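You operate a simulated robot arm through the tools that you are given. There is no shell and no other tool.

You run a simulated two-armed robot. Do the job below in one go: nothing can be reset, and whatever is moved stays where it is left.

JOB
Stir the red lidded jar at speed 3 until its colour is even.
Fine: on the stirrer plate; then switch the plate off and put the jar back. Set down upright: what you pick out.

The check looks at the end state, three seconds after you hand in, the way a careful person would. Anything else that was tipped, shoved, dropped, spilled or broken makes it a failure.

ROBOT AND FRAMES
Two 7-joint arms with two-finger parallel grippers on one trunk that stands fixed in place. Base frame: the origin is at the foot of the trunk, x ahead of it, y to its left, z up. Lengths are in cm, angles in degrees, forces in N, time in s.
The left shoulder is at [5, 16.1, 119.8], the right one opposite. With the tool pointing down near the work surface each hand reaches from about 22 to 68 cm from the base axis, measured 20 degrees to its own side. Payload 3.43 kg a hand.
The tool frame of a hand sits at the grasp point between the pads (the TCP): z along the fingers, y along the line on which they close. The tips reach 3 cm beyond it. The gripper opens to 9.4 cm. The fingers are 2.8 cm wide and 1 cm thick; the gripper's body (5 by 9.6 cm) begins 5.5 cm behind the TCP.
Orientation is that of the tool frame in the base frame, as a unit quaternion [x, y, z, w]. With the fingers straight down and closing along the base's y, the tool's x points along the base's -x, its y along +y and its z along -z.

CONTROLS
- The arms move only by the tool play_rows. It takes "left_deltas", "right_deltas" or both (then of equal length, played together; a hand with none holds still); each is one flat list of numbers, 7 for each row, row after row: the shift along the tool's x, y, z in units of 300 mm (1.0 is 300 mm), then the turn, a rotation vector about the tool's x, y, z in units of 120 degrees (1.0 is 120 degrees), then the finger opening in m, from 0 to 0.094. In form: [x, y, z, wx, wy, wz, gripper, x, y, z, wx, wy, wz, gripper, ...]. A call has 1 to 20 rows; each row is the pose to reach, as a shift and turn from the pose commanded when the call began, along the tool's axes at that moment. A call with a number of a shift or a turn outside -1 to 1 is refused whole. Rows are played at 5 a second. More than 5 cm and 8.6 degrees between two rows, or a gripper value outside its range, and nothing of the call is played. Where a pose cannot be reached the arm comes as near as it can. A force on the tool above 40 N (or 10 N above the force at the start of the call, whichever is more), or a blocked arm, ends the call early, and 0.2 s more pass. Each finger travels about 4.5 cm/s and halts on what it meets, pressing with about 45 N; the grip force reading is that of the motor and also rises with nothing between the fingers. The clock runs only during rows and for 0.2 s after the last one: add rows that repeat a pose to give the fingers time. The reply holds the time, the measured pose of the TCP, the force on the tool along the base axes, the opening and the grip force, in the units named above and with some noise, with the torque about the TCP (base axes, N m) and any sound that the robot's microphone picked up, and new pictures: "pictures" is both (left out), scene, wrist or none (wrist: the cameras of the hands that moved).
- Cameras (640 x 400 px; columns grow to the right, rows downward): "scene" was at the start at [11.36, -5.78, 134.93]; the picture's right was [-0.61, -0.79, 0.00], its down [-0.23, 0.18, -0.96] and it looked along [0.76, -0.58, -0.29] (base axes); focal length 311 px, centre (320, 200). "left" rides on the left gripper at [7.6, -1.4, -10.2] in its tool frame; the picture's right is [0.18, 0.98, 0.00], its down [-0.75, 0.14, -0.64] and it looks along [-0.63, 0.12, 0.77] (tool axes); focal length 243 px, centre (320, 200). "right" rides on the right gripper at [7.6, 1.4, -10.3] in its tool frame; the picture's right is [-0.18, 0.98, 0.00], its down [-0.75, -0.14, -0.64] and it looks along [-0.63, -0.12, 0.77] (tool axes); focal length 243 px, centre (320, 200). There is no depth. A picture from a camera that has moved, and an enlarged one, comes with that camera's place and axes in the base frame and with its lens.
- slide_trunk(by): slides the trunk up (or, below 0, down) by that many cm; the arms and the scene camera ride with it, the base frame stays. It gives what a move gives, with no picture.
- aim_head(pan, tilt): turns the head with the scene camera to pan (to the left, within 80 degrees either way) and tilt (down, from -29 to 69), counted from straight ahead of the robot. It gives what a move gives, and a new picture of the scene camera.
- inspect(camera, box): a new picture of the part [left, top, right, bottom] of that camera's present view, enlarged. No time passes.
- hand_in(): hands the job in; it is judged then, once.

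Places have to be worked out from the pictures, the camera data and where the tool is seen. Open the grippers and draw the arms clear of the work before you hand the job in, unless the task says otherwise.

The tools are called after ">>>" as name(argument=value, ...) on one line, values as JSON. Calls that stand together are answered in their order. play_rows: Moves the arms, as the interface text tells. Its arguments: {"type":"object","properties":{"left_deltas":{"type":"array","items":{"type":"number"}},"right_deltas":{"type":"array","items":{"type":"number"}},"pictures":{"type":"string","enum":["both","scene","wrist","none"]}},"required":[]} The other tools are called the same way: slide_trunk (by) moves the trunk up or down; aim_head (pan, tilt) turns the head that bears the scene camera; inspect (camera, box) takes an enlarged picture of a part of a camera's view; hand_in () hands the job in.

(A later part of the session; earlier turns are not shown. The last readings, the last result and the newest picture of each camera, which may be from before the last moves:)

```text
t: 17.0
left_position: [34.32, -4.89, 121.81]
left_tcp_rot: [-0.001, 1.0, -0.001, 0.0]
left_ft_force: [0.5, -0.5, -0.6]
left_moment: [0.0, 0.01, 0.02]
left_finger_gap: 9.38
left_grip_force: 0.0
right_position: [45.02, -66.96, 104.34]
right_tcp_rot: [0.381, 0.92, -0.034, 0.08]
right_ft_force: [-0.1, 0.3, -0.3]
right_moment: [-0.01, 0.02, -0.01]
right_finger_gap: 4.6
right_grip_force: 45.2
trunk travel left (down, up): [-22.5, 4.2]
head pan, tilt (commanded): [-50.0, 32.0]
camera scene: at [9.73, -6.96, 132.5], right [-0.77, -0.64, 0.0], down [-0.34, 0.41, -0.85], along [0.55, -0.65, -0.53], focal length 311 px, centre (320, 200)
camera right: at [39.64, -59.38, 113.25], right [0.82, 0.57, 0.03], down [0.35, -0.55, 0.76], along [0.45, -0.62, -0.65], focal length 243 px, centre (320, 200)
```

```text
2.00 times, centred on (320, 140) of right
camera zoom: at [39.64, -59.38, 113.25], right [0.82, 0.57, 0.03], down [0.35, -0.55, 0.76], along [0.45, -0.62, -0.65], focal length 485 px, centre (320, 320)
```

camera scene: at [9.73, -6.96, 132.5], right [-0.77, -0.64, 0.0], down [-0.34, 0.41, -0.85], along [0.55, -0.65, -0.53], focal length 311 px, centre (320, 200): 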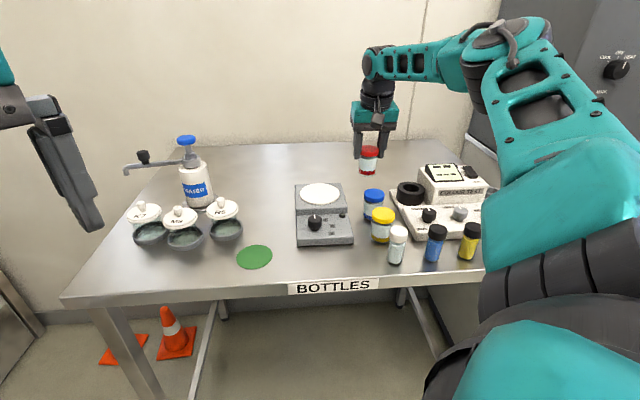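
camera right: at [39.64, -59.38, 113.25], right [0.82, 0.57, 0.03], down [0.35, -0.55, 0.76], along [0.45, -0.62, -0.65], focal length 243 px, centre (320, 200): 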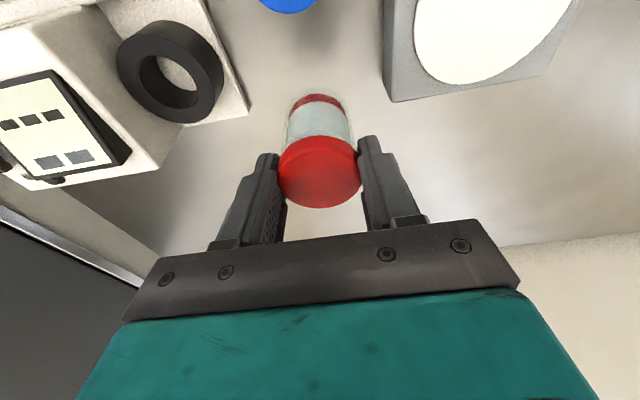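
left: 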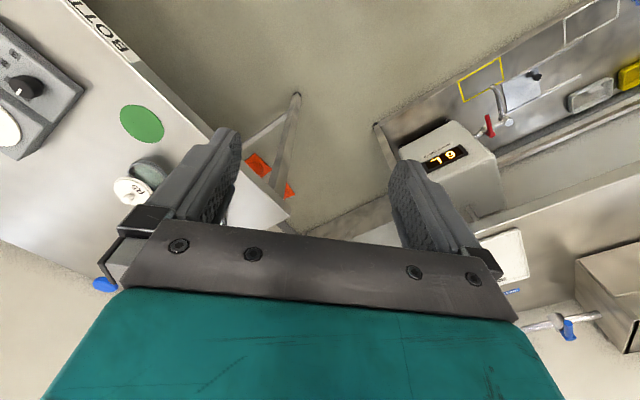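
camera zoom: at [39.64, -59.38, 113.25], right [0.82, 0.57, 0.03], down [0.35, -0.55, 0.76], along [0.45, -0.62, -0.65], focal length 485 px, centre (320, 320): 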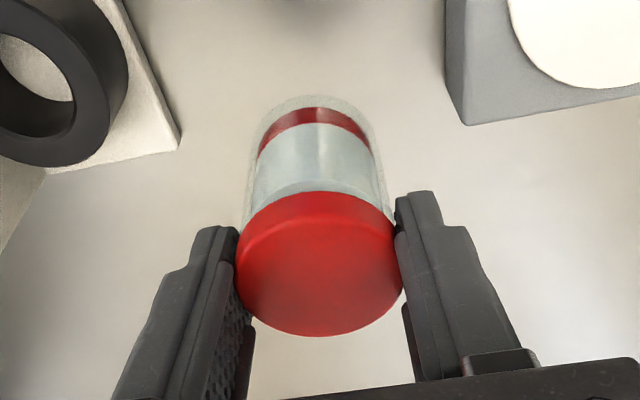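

The grip held through the slow lift, with the same picture in the wrist view and a gap of 4.60. Now I'll carry the jar sideways at the same height to over the plate disc, around (50.2, -55.3).

>>> play_rows(right_deltas=[0.0076, 0.0198, -0.0013, 0, 0, 0, 0.036, 0.0197, 0.0515, -0.0035, 0, 0, 0, 0.036, 0.0333, 0.0872, -0.0059, 0, 0, 0, 0.036, 0.0484, 0.1268, -0.0085, 0, 0, 0, 0.036, 0.0635, 0.1665, -0.0112, 0, 0, 0, 0.036, 0.0787, 0.2061, -0.0139, 0, 0, 0, 0.036, 0.0938, 0.2458, -0.0166, 0, 0, 0, 0.036, 0.1089, 0.2854, -0.0192, 0, 0, 0, 0.036, 0.1241, 0.325, -0.0219, 0, 0, 0, 0.036, 0.1377, 0.3607, -0.0243, 0, 0, 0, 0.036, 0.1468, 0.3845, -0.0259, 0, 0, 0, 0.036, 0.1513, 0.3964, -0.0267, 0, 0, 0, 0.036, 0.1513, 0.3964, -0.0267, 0, 0, 0, 0.036], pictures="both")

>>> inspect(camera="scene", box=[270, 110, 390, 260])

>>> inspect(camera="right", box=[200, 0, 440, 220])

```text
t: 19.8
left_position: [34.29, -4.86, 121.71]
left_tcp_rot: [0.0, 1.0, 0.0, 0.0]
left_ft_force: [0.5, -0.4, -0.8]
left_moment: [0.0, 0.02, 0.01]
left_finger_gap: 9.41
left_grip_force: 0.1
right_position: [50.28, -55.23, 104.35]
right_tcp_rot: [0.381, 0.92, -0.033, 0.081]
right_ft_force: [-0.3, 0.2, -1.1]
right_moment: [-0.02, 0.02, -0.02]
right_finger_gap: 4.58
right_grip_force: 44.7
trunk travel left (down, up): [-22.5, 4.2]
head pan, tilt (commanded): [-50.0, 32.0]
camera scene: at [9.73, -6.96, 132.5], right [-0.77, -0.64, 0.0], down [-0.34, 0.41, -0.85], along [0.55, -0.65, -0.53], focal length 311 px, centre (320, 200)
camera right: at [44.77, -47.69, 113.32], right [0.82, 0.57, 0.03], down [0.35, -0.55, 0.76], along [0.45, -0.62, -0.65], focal length 243 px, centre (320, 200)
```

scene: 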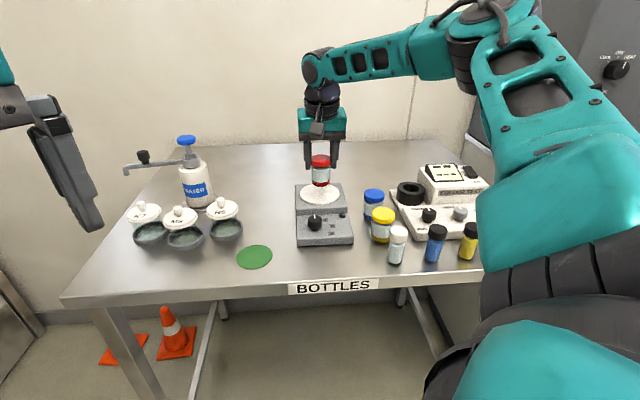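
right: 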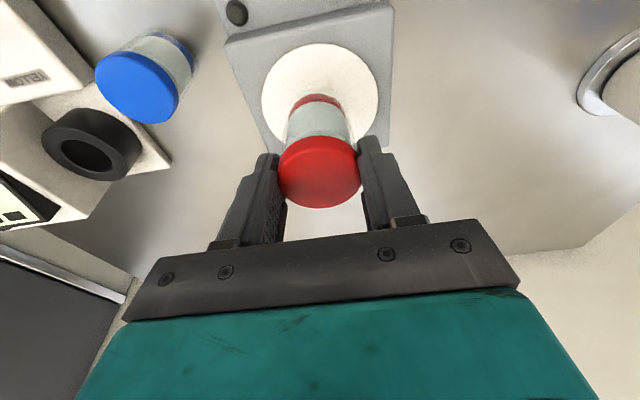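

```text
2.67 times, centred on (330, 185) of scene
camera zoom: at [9.73, -6.96, 132.5], right [-0.77, -0.64, 0.0], down [-0.34, 0.41, -0.85], along [0.55, -0.65, -0.53], focal length 830 px, centre (293, 240)
```

zoom: 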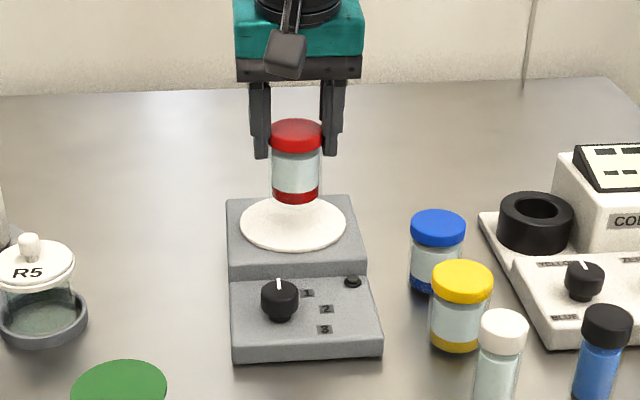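

```text
1.82 times, centred on (320, 110) of right
camera zoom: at [44.77, -47.69, 113.32], right [0.82, 0.57, 0.03], down [0.35, -0.55, 0.76], along [0.45, -0.62, -0.65], focal length 441 px, centre (320, 364)
```

zoom: 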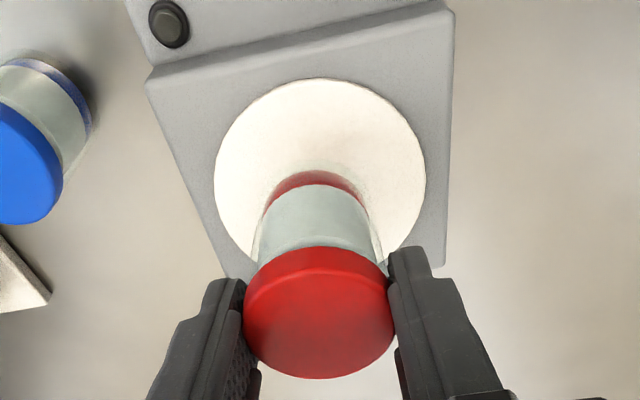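

The jar is over the disc. From both views I put its bottom centre at about (50.9, -55.9) and the disc centre at about (50.85, -55.7), so they're well aligned. The bottom is roughly 2 cm above the disc. Lowering 1.6 cm first.

>>> play_rows(right_deltas=[0.0015, 0, 0.0085, 0, 0, 0, 0.036, 0.0036, 0, 0.0205, 0, 0, 0, 0.036, 0.0058, 0, 0.033, 0, 0, 0, 0.036, 0.0079, 0, 0.0445, 0, 0, 0, 0.036, 0.0093, 0, 0.0525, 0, 0, 0, 0.036, 0.0093, 0, 0.0525, 0, 0, 0, 0.036], pictures="both")

>>> inspect(camera="scene", box=[280, 130, 370, 220])

>>> inspect(camera="right", box=[220, 0, 420, 220])

```text
t: 21.2
left_position: [34.34, -4.9, 121.77]
left_tcp_rot: [-0.001, 1.0, 0.0, 0.0]
left_ft_force: [0.5, -0.2, 0.7]
left_moment: [0.0, -0.01, -0.01]
left_finger_gap: 9.41
left_grip_force: 0.0
right_position: [50.06, -55.38, 102.69]
right_tcp_rot: [0.381, 0.92, -0.033, 0.08]
right_ft_force: [0.2, -0.4, -1.3]
right_moment: [0.02, 0.01, 0.02]
right_finger_gap: 4.6
right_grip_force: 44.9
trunk travel left (down, up): [-22.5, 4.2]
head pan, tilt (commanded): [-50.0, 32.0]
camera scene: at [9.73, -6.96, 132.5], right [-0.77, -0.64, 0.0], down [-0.34, 0.41, -0.85], along [0.55, -0.65, -0.53], focal length 311 px, centre (320, 200)
camera right: at [44.73, -47.7, 111.67], right [0.82, 0.57, 0.03], down [0.35, -0.55, 0.76], along [0.45, -0.62, -0.65], focal length 243 px, centre (320, 200)
```

scene: 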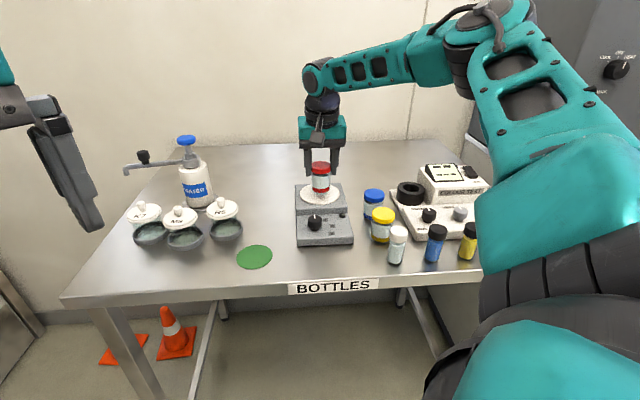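
right: 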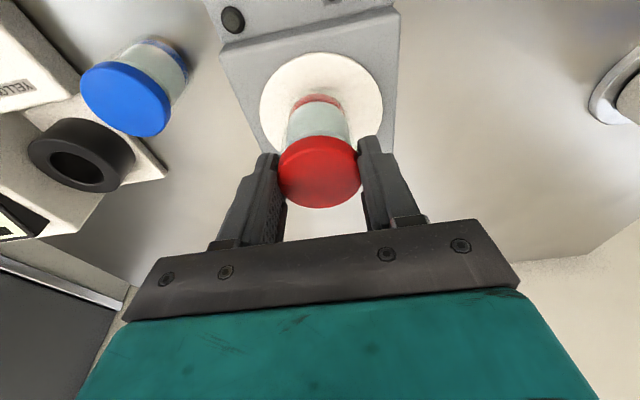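

```text
4.44 times, centred on (325, 175) of scene
camera zoom: at [9.73, -6.96, 132.5], right [-0.77, -0.64, 0.0], down [-0.34, 0.41, -0.85], along [0.55, -0.65, -0.53], focal length 1382 px, centre (298, 311)
```

zoom: 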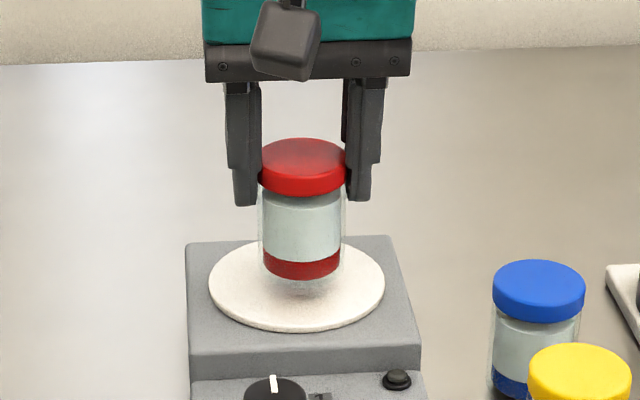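

```text
1.82 times, centred on (320, 110) of right
camera zoom: at [44.73, -47.7, 111.67], right [0.82, 0.57, 0.03], down [0.35, -0.55, 0.76], along [0.45, -0.62, -0.65], focal length 441 px, centre (320, 364)
```

zoom: 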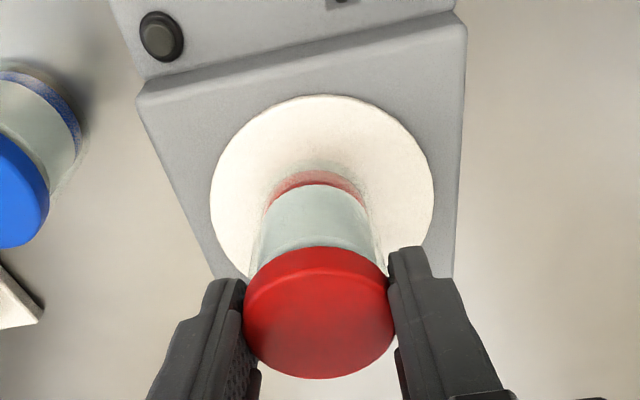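

There is still a small gap below the jar. I'll lower in small steps, watching the vertical force for touchdown.

>>> play_rows(right_deltas=[0.0009, 0, 0.0049, 0, 0, 0, 0.036, 0.0017, 0, 0.0098, 0, 0, 0, 0.036, 0.0026, 0, 0.0148, 0, 0, 0, 0.036, 0.0026, 0, 0.0148, 0, 0, 0, 0.036], pictures="none")

>>> inspect(camera="scene", box=[280, 130, 370, 220])

```text
t: 22.2
left_position: [34.32, -4.95, 121.74]
left_tcp_rot: [-0.002, 1.0, 0.001, 0.001]
left_ft_force: [-0.5, -0.5, -1.1]
left_moment: [0.01, 0.01, 0.0]
left_finger_gap: 9.39
left_grip_force: 0.1
right_position: [50.22, -55.23, 102.29]
right_tcp_rot: [0.381, 0.92, -0.034, 0.08]
right_ft_force: [-0.3, 0.1, -1.8]
right_moment: [0.02, -0.01, 0.0]
right_finger_gap: 4.6
right_grip_force: 45.1
trunk travel left (down, up): [-22.5, 4.2]
head pan, tilt (commanded): [-50.0, 32.0]
```

```text
4.44 times, centred on (325, 175) of scene
camera zoom: at [9.73, -6.96, 132.5], right [-0.77, -0.64, 0.0], down [-0.34, 0.41, -0.85], along [0.55, -0.65, -0.53], focal length 1382 px, centre (298, 311)
```

zoom: 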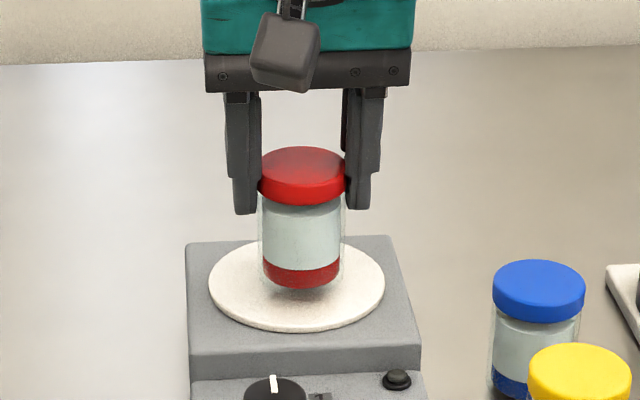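

Only the weight is felt so far, so I'll continue down another 0.5 cm in fine steps.

>>> play_rows(right_deltas=[0.0006, 0, 0.0033, 0, 0, 0, 0.036, 0.0012, 0, 0.0066, 0, 0, 0, 0.036, 0.0017, 0, 0.0099, 0, 0, 0, 0.036, 0.0023, 0, 0.0131, 0, 0, 0, 0.036, 0.0029, 0, 0.0164, 0, 0, 0, 0.036], pictures="none")

>>> inspect(camera="scene", box=[280, 130, 370, 220])

```text
t: 23.4
left_position: [34.31, -4.77, 121.71]
left_tcp_rot: [-0.001, 1.0, 0.0, 0.0]
left_ft_force: [-0.6, -0.2, 0.0]
left_moment: [0.0, 0.0, -0.01]
left_finger_gap: 9.41
left_grip_force: 0.0
right_position: [50.31, -55.34, 101.7]
right_tcp_rot: [0.381, 0.92, -0.033, 0.08]
right_ft_force: [0.8, 0.4, -1.1]
right_moment: [0.0, 0.02, 0.0]
right_finger_gap: 4.6
right_grip_force: 45.1
trunk travel left (down, up): [-22.5, 4.2]
head pan, tilt (commanded): [-50.0, 32.0]
```

```text
4.44 times, centred on (325, 175) of scene
camera zoom: at [9.73, -6.96, 132.5], right [-0.77, -0.64, 0.0], down [-0.34, 0.41, -0.85], along [0.55, -0.65, -0.53], focal length 1382 px, centre (298, 311)
```

zoom: 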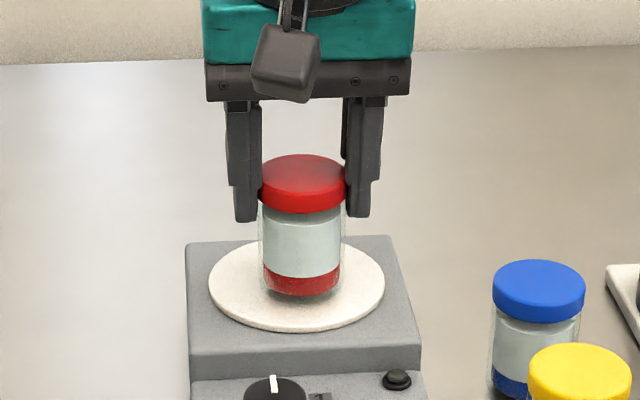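

>>> play_rows(right_deltas=[0.0006, 0, 0.0033, 0, 0, 0, 0.036, 0.0012, 0, 0.0066, 0, 0, 0, 0.036, 0.0017, 0, 0.0099, 0, 0, 0, 0.036], pictures="wrist")

>>> inspect(camera="scene", box=[280, 130, 370, 220])

```text
t: 24.2
left_position: [34.33, -4.92, 121.77]
left_tcp_rot: [-0.001, 1.0, 0.0, 0.0]
left_ft_force: [0.9, 0.0, 0.9]
left_moment: [-0.01, 0.0, -0.03]
left_finger_gap: 9.4
left_grip_force: 0.0
right_position: [50.16, -55.23, 101.54]
right_tcp_rot: [0.381, 0.921, -0.033, 0.081]
right_ft_force: [0.9, 0.0, -0.5]
right_moment: [0.02, -0.01, -0.01]
right_finger_gap: 4.61
right_grip_force: 44.3
trunk travel left (down, up): [-22.5, 4.2]
head pan, tilt (commanded): [-50.0, 32.0]
camera right: at [44.71, -47.7, 110.43], right [0.82, 0.57, 0.03], down [0.35, -0.55, 0.76], along [0.45, -0.62, -0.65], focal length 243 px, centre (320, 200)
```

right: 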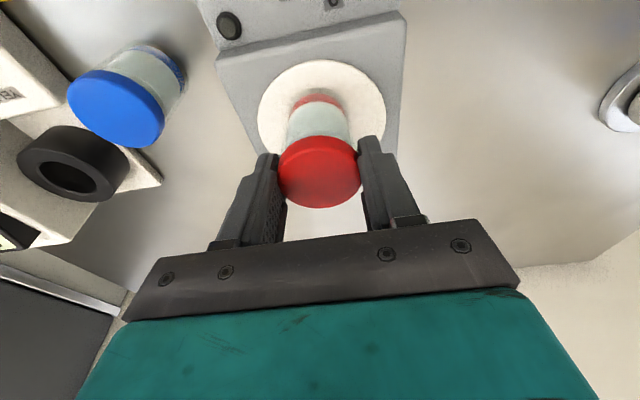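

```text
4.44 times, centred on (325, 175) of scene
camera zoom: at [9.72, -6.96, 132.5], right [-0.77, -0.64, 0.0], down [-0.34, 0.41, -0.85], along [0.55, -0.65, -0.53], focal length 1382 px, centre (298, 311)
```

zoom: 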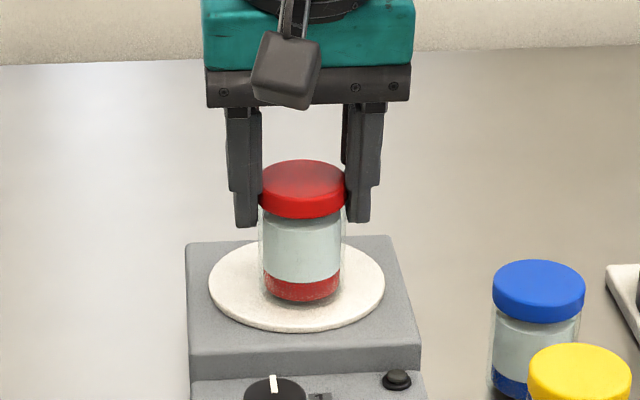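

>>> play_rows(right_deltas=[0.0004, 0, 0.0025, 0, 0, 0, 0.036, 0.0009, 0, 0.0049, 0, 0, 0, 0.036, 0.0012, 0, 0.0066, 0, 0, 0, 0.036, 0.0012, 0, 0.0066, 0, 0, 0, 0.036], pictures="none")

>>> inspect(camera="scene", box=[280, 130, 370, 220])

```text
t: 25.2
left_position: [34.2, -4.92, 121.82]
left_tcp_rot: [-0.001, 1.0, 0.0, -0.001]
left_ft_force: [0.1, 0.0, -0.2]
left_moment: [0.0, 0.0, 0.0]
left_finger_gap: 9.39
left_grip_force: 0.0
right_position: [50.22, -55.14, 101.49]
right_tcp_rot: [0.381, 0.92, -0.033, 0.082]
right_ft_force: [-2.4, -4.4, 15.5]
right_moment: [-0.17, 0.35, 0.05]
right_finger_gap: 4.62
right_grip_force: 45.1
trunk travel left (down, up): [-22.5, 4.2]
head pan, tilt (commanded): [-50.0, 32.0]
```

```text
4.44 times, centred on (325, 175) of scene
camera zoom: at [9.58, -6.87, 132.54], right [-0.77, -0.64, 0.0], down [-0.34, 0.41, -0.85], along [0.55, -0.65, -0.53], focal length 1382 px, centre (298, 311)
```

zoom: 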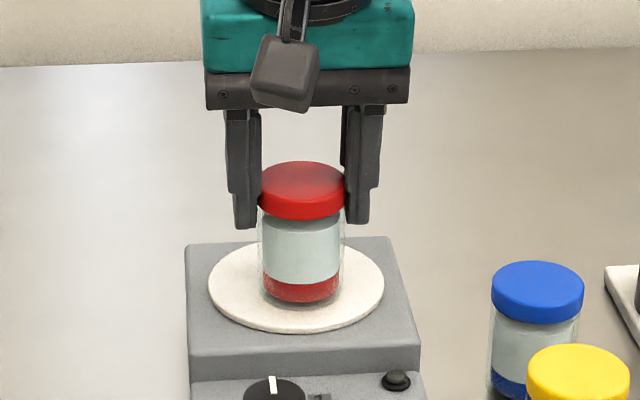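

Touchdown: 15.5 N upward at TCP z≈101.5. I'll ease off by 1 mm, then open the fingers slowly to 7.5 cm.

>>> play_rows(right_deltas=[-0.0006, 0, -0.0033, 0, 0, 0, 0.036, -0.0006, 0, -0.0033, 0, 0, 0, 0.042, -0.0006, 0, -0.0033, 0, 0, 0, 0.048, -0.0006, 0, -0.0033, 0, 0, 0, 0.054, -0.0006, 0, -0.0033, 0, 0, 0, 0.064, -0.0006, 0, -0.0033, 0, 0, 0, 0.075, -0.0006, 0, -0.0033, 0, 0, 0, 0.075], pictures="both")

>>> inspect(camera="scene", box=[280, 130, 370, 220])

>>> inspect(camera="right", box=[220, 0, 420, 220])

```text
t: 26.8
left_position: [34.23, -4.9, 121.74]
left_tcp_rot: [-0.001, 1.0, 0.0, -0.001]
left_ft_force: [0.3, -0.3, 0.9]
left_moment: [0.03, 0.02, 0.04]
left_finger_gap: 9.41
left_grip_force: 0.2
right_position: [50.26, -55.28, 101.41]
right_tcp_rot: [0.381, 0.92, -0.033, 0.081]
right_ft_force: [0.2, 0.3, 0.7]
right_moment: [0.01, -0.02, 0.01]
right_finger_gap: 7.49
right_grip_force: 0.2
trunk travel left (down, up): [-22.5, 4.2]
head pan, tilt (commanded): [-50.0, 32.0]
camera scene: at [9.72, -6.95, 132.5], right [-0.77, -0.64, 0.0], down [-0.34, 0.41, -0.85], along [0.55, -0.65, -0.53], focal length 311 px, centre (320, 200)
camera right: at [44.75, -47.67, 110.33], right [0.82, 0.57, 0.03], down [0.35, -0.55, 0.76], along [0.45, -0.62, -0.65], focal length 243 px, centre (320, 200)
```

scene: 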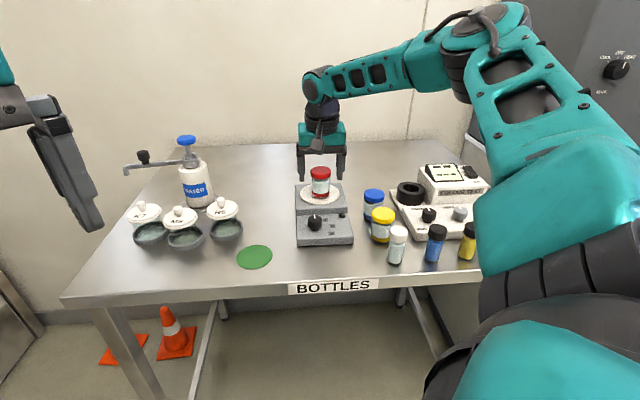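
right: 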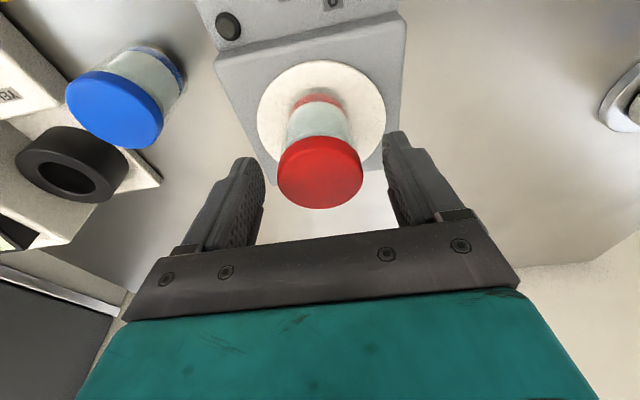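

```text
4.44 times, centred on (325, 175) of scene
camera zoom: at [9.72, -6.95, 132.5], right [-0.77, -0.64, 0.0], down [-0.34, 0.41, -0.85], along [0.55, -0.65, -0.53], focal length 1382 px, centre (298, 311)
```

zoom: 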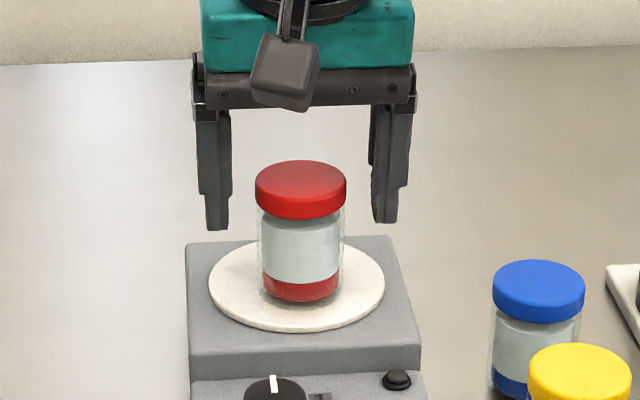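

```text
1.82 times, centred on (320, 110) of right
camera zoom: at [44.75, -47.67, 110.33], right [0.82, 0.57, 0.03], down [0.35, -0.55, 0.76], along [0.45, -0.62, -0.65], focal length 441 px, centre (320, 364)
```

zoom: 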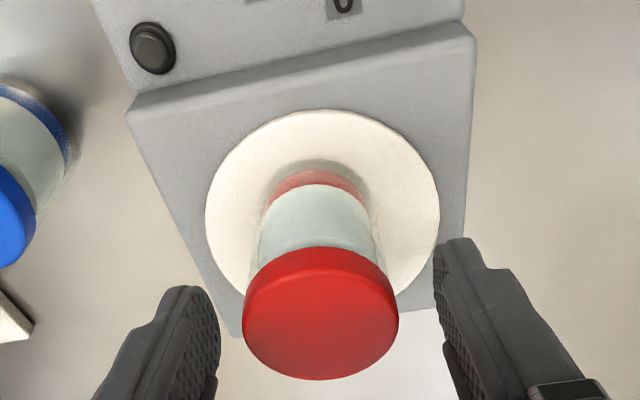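

The jar stands upright and close to the disc centre with the grip released. I'll raise the hand straight up clear of it and bring the tool back to vertical.

>>> play_rows(right_deltas=[-0.0029, 0, -0.0164, 0, 0, 0, 0.075, -0.0087, 0, -0.0492, 0, 0, 0, 0.075, -0.0174, 0, -0.0985, 0, 0, 0, 0.075, -0.026, 0, -0.1477, 0, 0, 0, 0.075, -0.0347, 0, -0.197, 0, 0, 0, 0.075, -0.0405, 0, -0.2298, 0, 0.0417, 0, 0.075, -0.0405, 0, -0.2298, 0, 0.0833, 0, 0.075, -0.0405, 0, -0.2298, 0, 0.0833, 0, 0.075], pictures="both")

```text
t: 28.6
left_position: [34.31, -4.99, 121.86]
left_tcp_rot: [-0.001, 1.0, 0.0, 0.0]
left_ft_force: [-0.1, 1.2, 0.2]
left_moment: [-0.02, 0.01, 0.02]
left_finger_gap: 9.39
left_grip_force: 0.0
right_position: [50.15, -55.22, 108.38]
right_tcp_rot: [0.382, 0.924, 0.0, 0.0]
right_ft_force: [-0.2, -0.6, 0.2]
right_moment: [-0.03, 0.0, 0.0]
right_finger_gap: 7.48
right_grip_force: 0.1
trunk travel left (down, up): [-22.5, 4.2]
head pan, tilt (commanded): [-50.0, 32.0]
camera scene: at [9.71, -6.94, 132.51], right [-0.77, -0.64, 0.0], down [-0.34, 0.41, -0.85], along [0.55, -0.65, -0.53], focal length 311 px, centre (320, 200)
camera right: at [45.88, -48.82, 118.82], right [0.82, 0.57, 0.0], down [0.43, -0.63, 0.64], along [0.36, -0.53, -0.77], focal length 243 px, centre (320, 200)
```

scene: 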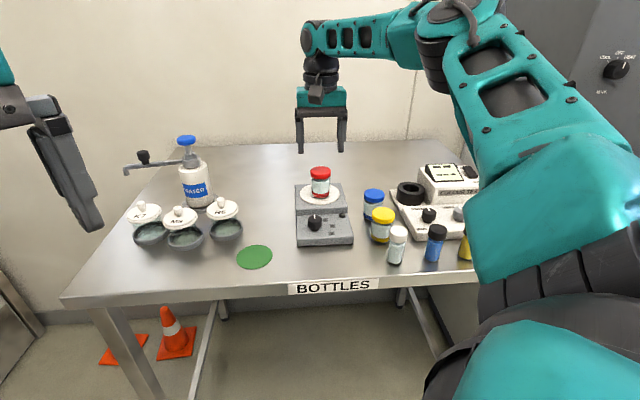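
right: 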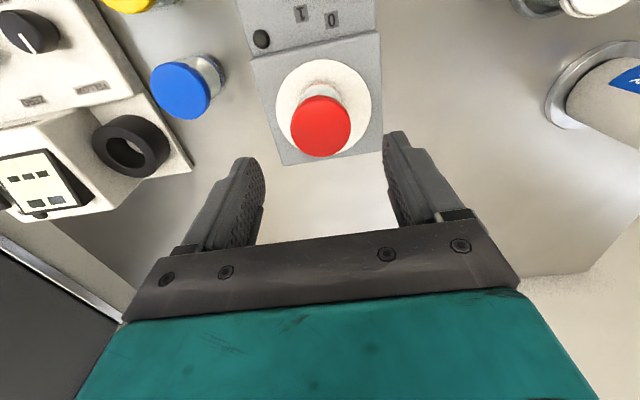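

Now I'll move to above the knob, at about (44.8, -46.7), turning the hand so its closing axis lies at about 105°. That leaves room for a 120° clockwise turn.

>>> play_rows(right_deltas=[0.0363, 0.0083, 0.0088, 0, 0, -0.0556, 0.06, 0.0727, 0.0166, 0.0176, 0, 0, -0.1111, 0.06, 0.109, 0.0249, 0.0264, 0, 0, -0.1667, 0.06, 0.1453, 0.0332, 0.0352, 0, 0, -0.2222, 0.06, 0.1817, 0.0415, 0.0441, 0, 0, -0.2778, 0.06, 0.218, 0.0498, 0.0529, 0, 0, -0.3333, 0.06, 0.2543, 0.0581, 0.0617, 0, 0, -0.3889, 0.06, 0.2907, 0.0664, 0.0705, 0, 0, -0.4444, 0.06, 0.327, 0.0747, 0.0793, 0, 0, -0.5, 0.06, 0.327, 0.0747, 0.0793, 0, 0, -0.5, 0.06], pictures="both")

>>> inspect(camera="right", box=[220, 40, 420, 220])

```text
t: 30.8
left_position: [34.28, -4.91, 121.64]
left_tcp_rot: [-0.001, 1.0, 0.0, 0.0]
left_ft_force: [0.0, 0.3, -0.5]
left_moment: [0.0, -0.04, 0.01]
left_finger_gap: 9.41
left_grip_force: 0.1
right_position: [44.63, -46.82, 105.97]
right_tcp_rot: [-0.132, 0.991, 0.0, -0.001]
right_ft_force: [-0.8, -0.4, 1.1]
right_moment: [0.01, -0.03, 0.0]
right_finger_gap: 6.0
right_grip_force: 0.1
trunk travel left (down, up): [-22.5, 4.2]
head pan, tilt (commanded): [-50.0, 32.0]
camera scene: at [9.72, -6.95, 132.5], right [-0.77, -0.64, 0.0], down [-0.34, 0.41, -0.85], along [0.55, -0.65, -0.53], focal length 311 px, centre (320, 200)
camera right: at [37.18, -47.36, 116.43], right [-0.08, 1.0, 0.0], down [0.76, 0.06, 0.64], along [0.64, 0.05, -0.77], focal length 243 px, centre (320, 200)
```

scene: 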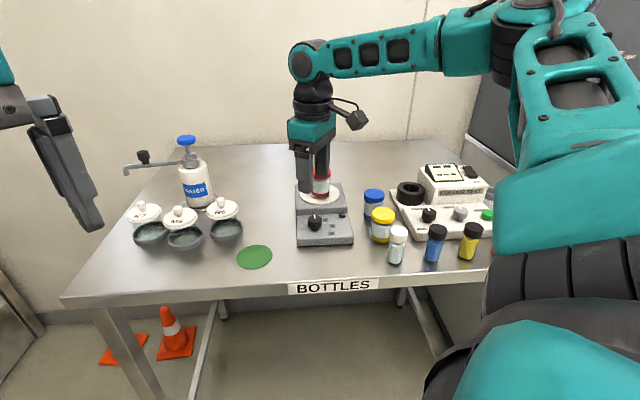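
right: 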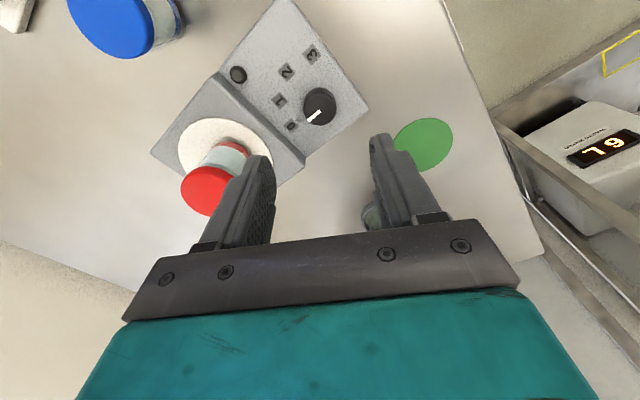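

```text
2.22 times, centred on (320, 130) of right
camera zoom: at [37.18, -47.36, 116.43], right [-0.08, 1.0, 0.0], down [0.76, 0.06, 0.64], along [0.64, 0.05, -0.77], focal length 539 px, centre (320, 356)
```

zoom: 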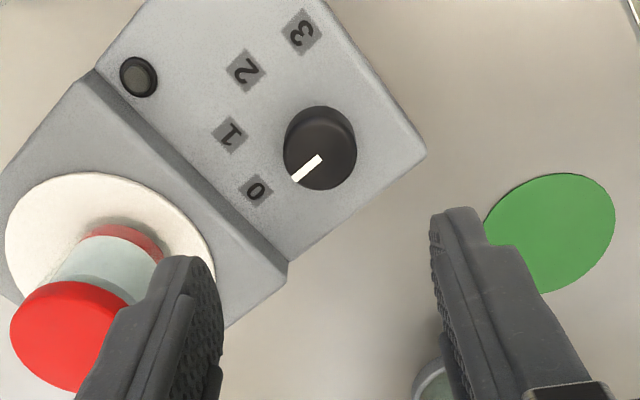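

The knob axis comes out at (44.75, -46.76) with its pointer on 0 at -45°, and labels 1 to 3 at -85°, -125° and -165°. The hand is centred over it, so I'll narrow to 4.6 cm and descend until the tips are just above the knob.

>>> play_rows(right_deltas=[0, 0, 0.05, 0, 0, 0, 0.05, 0, 0, 0.1, 0, 0, 0, 0.046, 0, 0, 0.15, 0, 0, 0, 0.046, 0, 0, 0.2, 0, 0, 0, 0.046, 0, 0, 0.245, 0, 0, 0, 0.046, 0, 0, 0.245, 0, 0, 0, 0.046], pictures="both")

>>> inspect(camera="right", box=[220, 60, 420, 240])

>>> inspect(camera="scene", box=[270, 150, 370, 260])

```text
t: 32.2
left_position: [34.26, -4.88, 121.74]
left_tcp_rot: [-0.001, 1.0, 0.0, 0.0]
left_ft_force: [-0.1, 0.2, 0.2]
left_moment: [-0.07, 0.0, 0.01]
left_finger_gap: 9.43
left_grip_force: 0.1
right_position: [44.73, -46.82, 98.75]
right_tcp_rot: [-0.131, 0.991, 0.0, 0.0]
right_ft_force: [0.3, -0.2, 0.4]
right_moment: [0.05, -0.04, 0.02]
right_finger_gap: 4.61
right_grip_force: 0.1
trunk travel left (down, up): [-22.5, 4.2]
head pan, tilt (commanded): [-50.0, 32.0]
camera scene: at [9.72, -6.94, 132.5], right [-0.77, -0.64, 0.0], down [-0.34, 0.41, -0.85], along [0.55, -0.65, -0.53], focal length 311 px, centre (320, 200)
camera right: at [37.2, -47.37, 109.09], right [-0.08, 1.0, 0.0], down [0.76, 0.06, 0.64], along [0.64, 0.05, -0.77], focal length 243 px, centre (320, 200)
```

scene: 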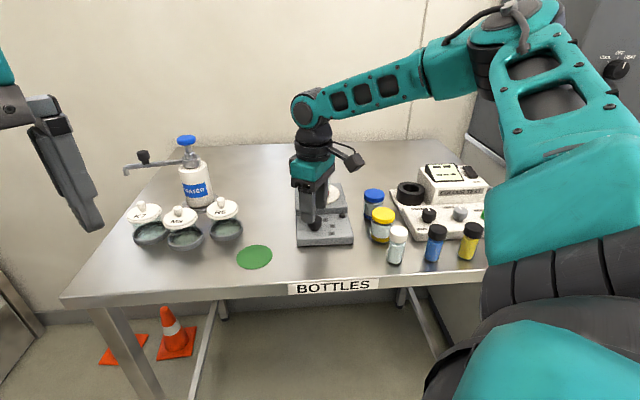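
right: 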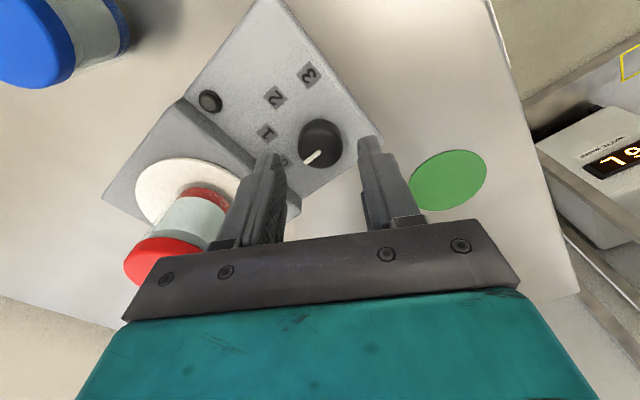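

```text
2.22 times, centred on (320, 150) of right
camera zoom: at [37.2, -47.37, 109.09], right [-0.08, 1.0, 0.0], down [0.76, 0.06, 0.64], along [0.64, 0.05, -0.77], focal length 539 px, centre (320, 311)
```

zoom: 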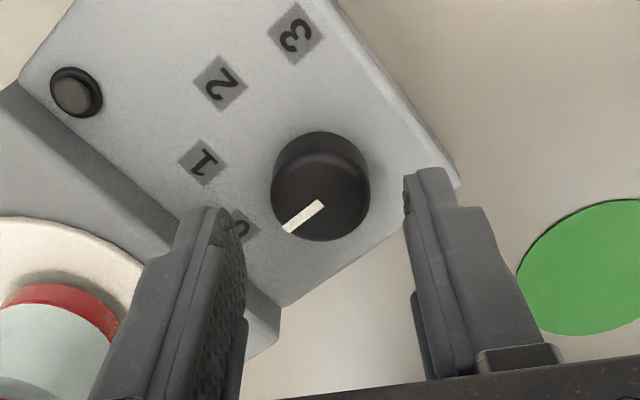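

```text
3.64 times, centred on (320, 205) of scene
camera zoom: at [9.72, -6.94, 132.5], right [-0.77, -0.64, 0.0], down [-0.34, 0.41, -0.85], along [0.55, -0.65, -0.53], focal length 1131 px, centre (320, 182)
```

zoom: 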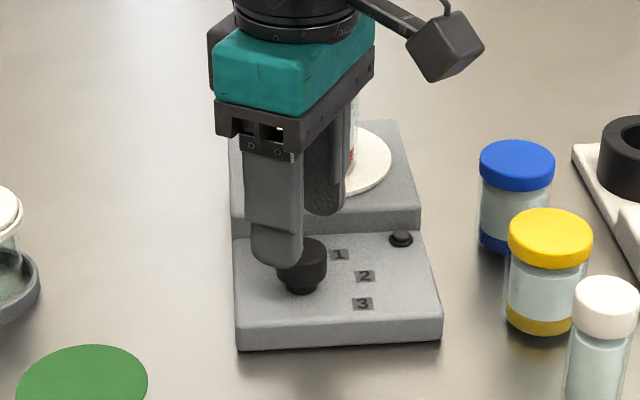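

The knob is centred between the fingers. I'll descend 2.4 cm more, so the tips are around z≈93.3 beside the knob, watching the force.

>>> play_rows(right_deltas=[0, 0, 0.02, 0, 0, 0, 0.046, 0, 0, 0.04, 0, 0, 0, 0.046, 0, 0, 0.06, 0, 0, 0, 0.046, 0, 0, 0.072, 0, 0, 0, 0.046, 0, 0, 0.08, 0, 0, 0, 0.046, 0, 0, 0.08, 0, 0, 0, 0.046], pictures="both")

>>> inspect(camera="right", box=[220, 60, 420, 240])

>>> inspect(camera="scene", box=[270, 150, 370, 260])

```text
t: 33.6
left_position: [34.35, -4.88, 121.73]
left_tcp_rot: [0.0, 1.0, 0.0, 0.001]
left_ft_force: [-0.5, -0.6, -0.6]
left_moment: [0.01, -0.01, 0.02]
left_finger_gap: 9.4
left_grip_force: 0.0
right_position: [44.74, -46.71, 96.22]
right_tcp_rot: [-0.131, 0.991, 0.0, 0.0]
right_ft_force: [-0.1, 0.1, -0.3]
right_moment: [-0.02, 0.03, 0.01]
right_finger_gap: 4.59
right_grip_force: 0.2
trunk travel left (down, up): [-22.5, 4.2]
head pan, tilt (commanded): [-50.0, 32.0]
camera scene: at [9.72, -6.95, 132.5], right [-0.77, -0.64, 0.0], down [-0.34, 0.41, -0.85], along [0.55, -0.65, -0.53], focal length 311 px, centre (320, 200)
camera right: at [37.23, -47.35, 106.66], right [-0.08, 1.0, 0.0], down [0.76, 0.06, 0.64], along [0.64, 0.05, -0.77], focal length 243 px, centre (320, 200)
```

scene: 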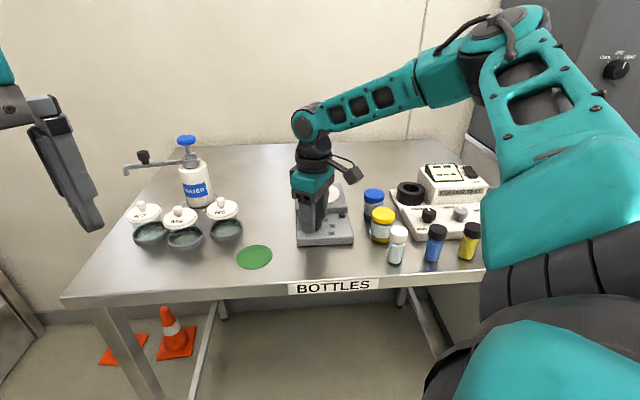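
right: 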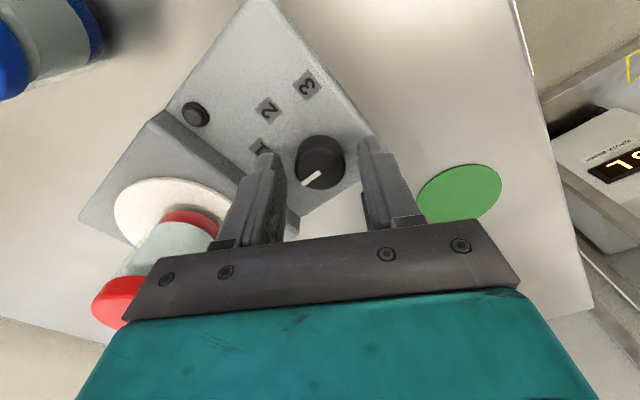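

```text
2.22 times, centred on (320, 150) of right
camera zoom: at [37.23, -47.35, 106.66], right [-0.08, 1.0, 0.0], down [0.76, 0.06, 0.64], along [0.64, 0.05, -0.77], focal length 539 px, centre (320, 311)
```

zoom: 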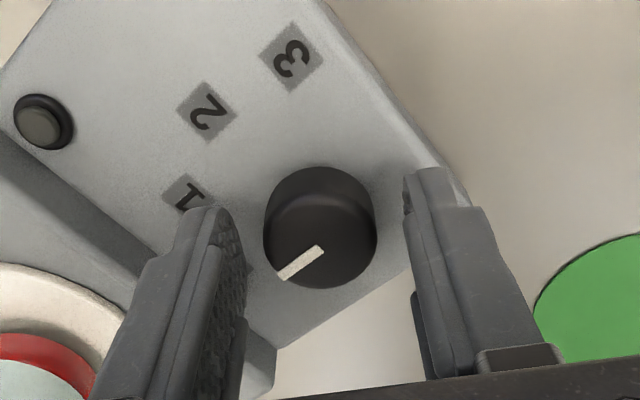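

```text
3.64 times, centred on (320, 205) of scene
camera zoom: at [9.72, -6.95, 132.5], right [-0.77, -0.64, 0.0], down [-0.34, 0.41, -0.85], along [0.55, -0.65, -0.53], focal length 1131 px, centre (320, 182)
```

zoom: 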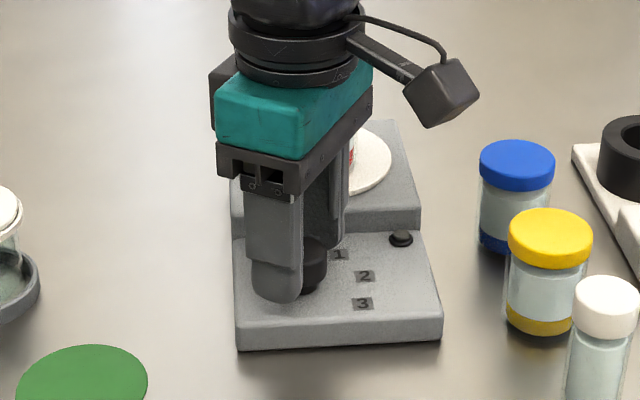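

The fingers are beside the knob with no contact. Closing gently onto it.

>>> play_rows(right_deltas=[0, 0, 0, 0, 0, 0, 0.04, 0, 0, 0, 0, 0, 0, 0.034, 0, 0, 0, 0, 0, 0, 0.03, 0, 0, 0, 0, 0, 0, 0.026, 0, 0, 0, 0, 0, 0, 0.022, 0, 0, 0, 0, 0, 0, 0.022], pictures="wrist")

>>> inspect(camera="right", box=[220, 60, 420, 240])

```text
t: 35.0
left_position: [34.26, -4.87, 121.71]
left_tcp_rot: [-0.001, 1.0, 0.0, 0.0]
left_ft_force: [-0.1, 0.2, 0.4]
left_moment: [-0.04, 0.03, 0.0]
left_finger_gap: 9.42
left_grip_force: 0.0
right_position: [44.9, -46.69, 96.21]
right_tcp_rot: [-0.132, 0.991, 0.001, 0.001]
right_ft_force: [-1.5, 2.9, -2.0]
right_moment: [-0.26, -0.18, -0.02]
right_finger_gap: 2.95
right_grip_force: 44.5
trunk travel left (down, up): [-22.5, 4.2]
head pan, tilt (commanded): [-50.0, 32.0]
camera right: at [37.23, -47.33, 106.67], right [-0.08, 1.0, 0.0], down [0.76, 0.06, 0.64], along [0.64, 0.05, -0.77], focal length 243 px, centre (320, 200)
```

right: 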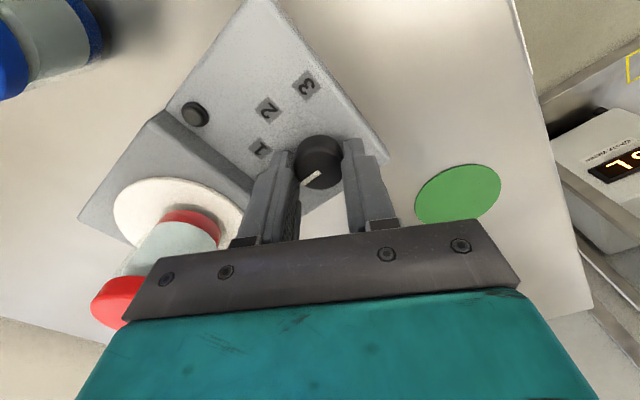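

```text
2.22 times, centred on (320, 150) of right
camera zoom: at [37.23, -47.33, 106.67], right [-0.08, 1.0, 0.0], down [0.76, 0.06, 0.64], along [0.64, 0.05, -0.77], focal length 539 px, centre (320, 311)
```

zoom: 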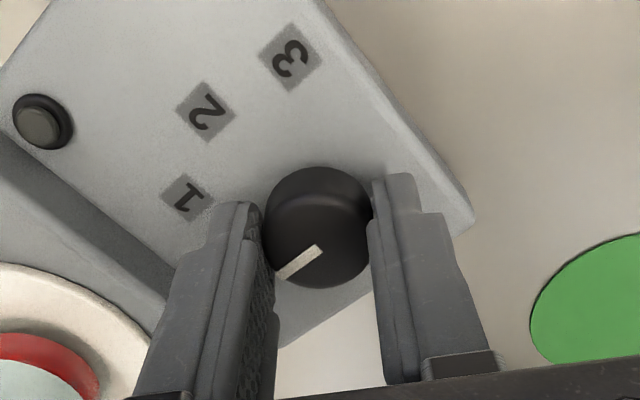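

The grip on the knob is good: gap 2.95 and a sideways force under 3 N. I'll turn clockwise 60° first, in the orientation range I already know is reachable, and check that the pointer follows.

>>> play_rows(right_deltas=[0, 0, 0, 0, 0, 0.03, 0.02, 0, 0, 0, 0, 0, 0.09, 0.02, 0, 0, 0, 0, 0, 0.15, 0.02, 0, 0, 0, 0, 0, 0.21, 0.02, 0, 0, 0, 0, 0, 0.27, 0.02, 0, 0, 0, 0, 0, 0.33, 0.02, 0, 0, 0, 0, 0, 0.39, 0.02, 0, 0, 0, 0, 0, 0.45, 0.02, 0, 0, 0, 0, 0, 0.5, 0.02], pictures="both")

>>> inspect(camera="right", box=[220, 60, 420, 240])

>>> inspect(camera="scene", box=[270, 150, 370, 260])

```text
t: 37.0
left_position: [34.31, -4.84, 121.82]
left_tcp_rot: [-0.001, 1.0, 0.0, 0.0]
left_ft_force: [0.0, -0.2, -0.2]
left_moment: [0.0, 0.02, 0.0]
left_finger_gap: 9.38
left_grip_force: 0.0
right_position: [44.78, -46.92, 96.27]
right_tcp_rot: [0.383, 0.924, 0.0, 0.0]
right_ft_force: [-2.7, -7.5, 3.6]
right_moment: [0.25, -0.01, 0.02]
right_finger_gap: 2.94
right_grip_force: 44.8
trunk travel left (down, up): [-22.5, 4.2]
head pan, tilt (commanded): [-50.0, 32.0]
camera scene: at [9.66, -7.0, 132.51], right [-0.77, -0.64, 0.0], down [-0.34, 0.41, -0.85], along [0.55, -0.65, -0.53], focal length 311 px, centre (320, 200)
camera right: at [40.55, -40.44, 106.67], right [0.83, 0.56, 0.0], down [0.43, -0.63, 0.64], along [0.36, -0.53, -0.77], focal length 243 px, centre (320, 200)
```

scene: 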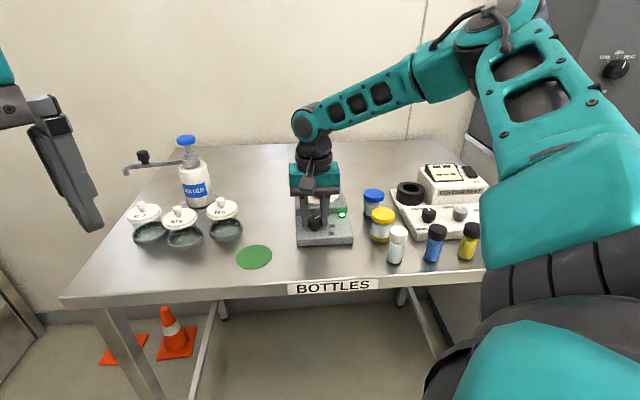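
right: 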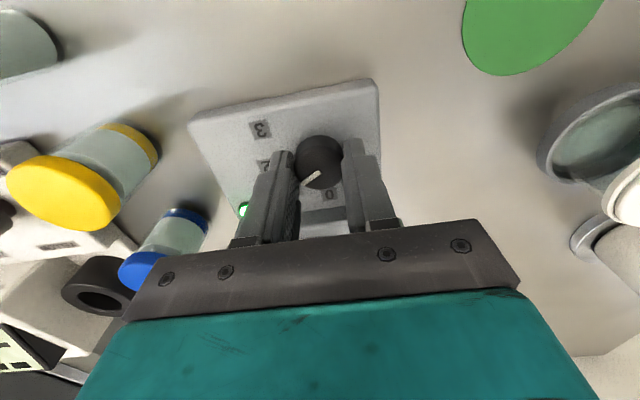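

```text
2.22 times, centred on (320, 150) of right
camera zoom: at [40.55, -40.44, 106.67], right [0.83, 0.56, 0.0], down [0.43, -0.63, 0.64], along [0.36, -0.53, -0.77], focal length 539 px, centre (320, 311)
```

zoom: 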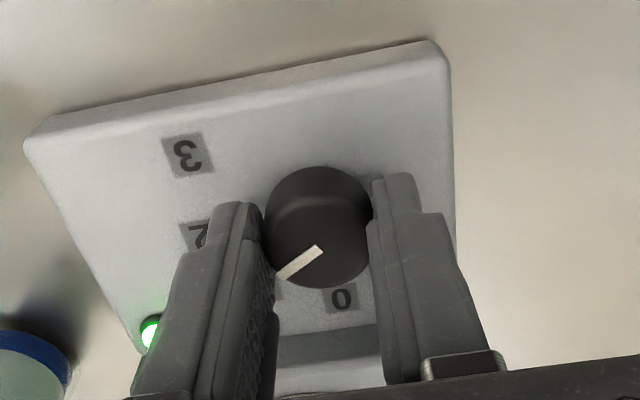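

```text
3.64 times, centred on (320, 205) of scene
camera zoom: at [9.66, -7.0, 132.51], right [-0.77, -0.64, 0.0], down [-0.34, 0.41, -0.85], along [0.55, -0.65, -0.53], focal length 1131 px, centre (320, 182)
```

zoom: 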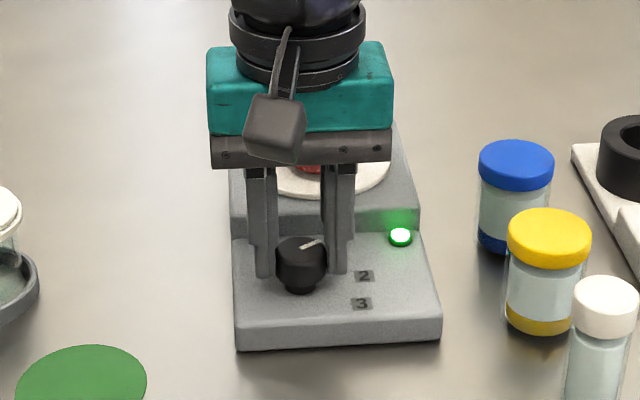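

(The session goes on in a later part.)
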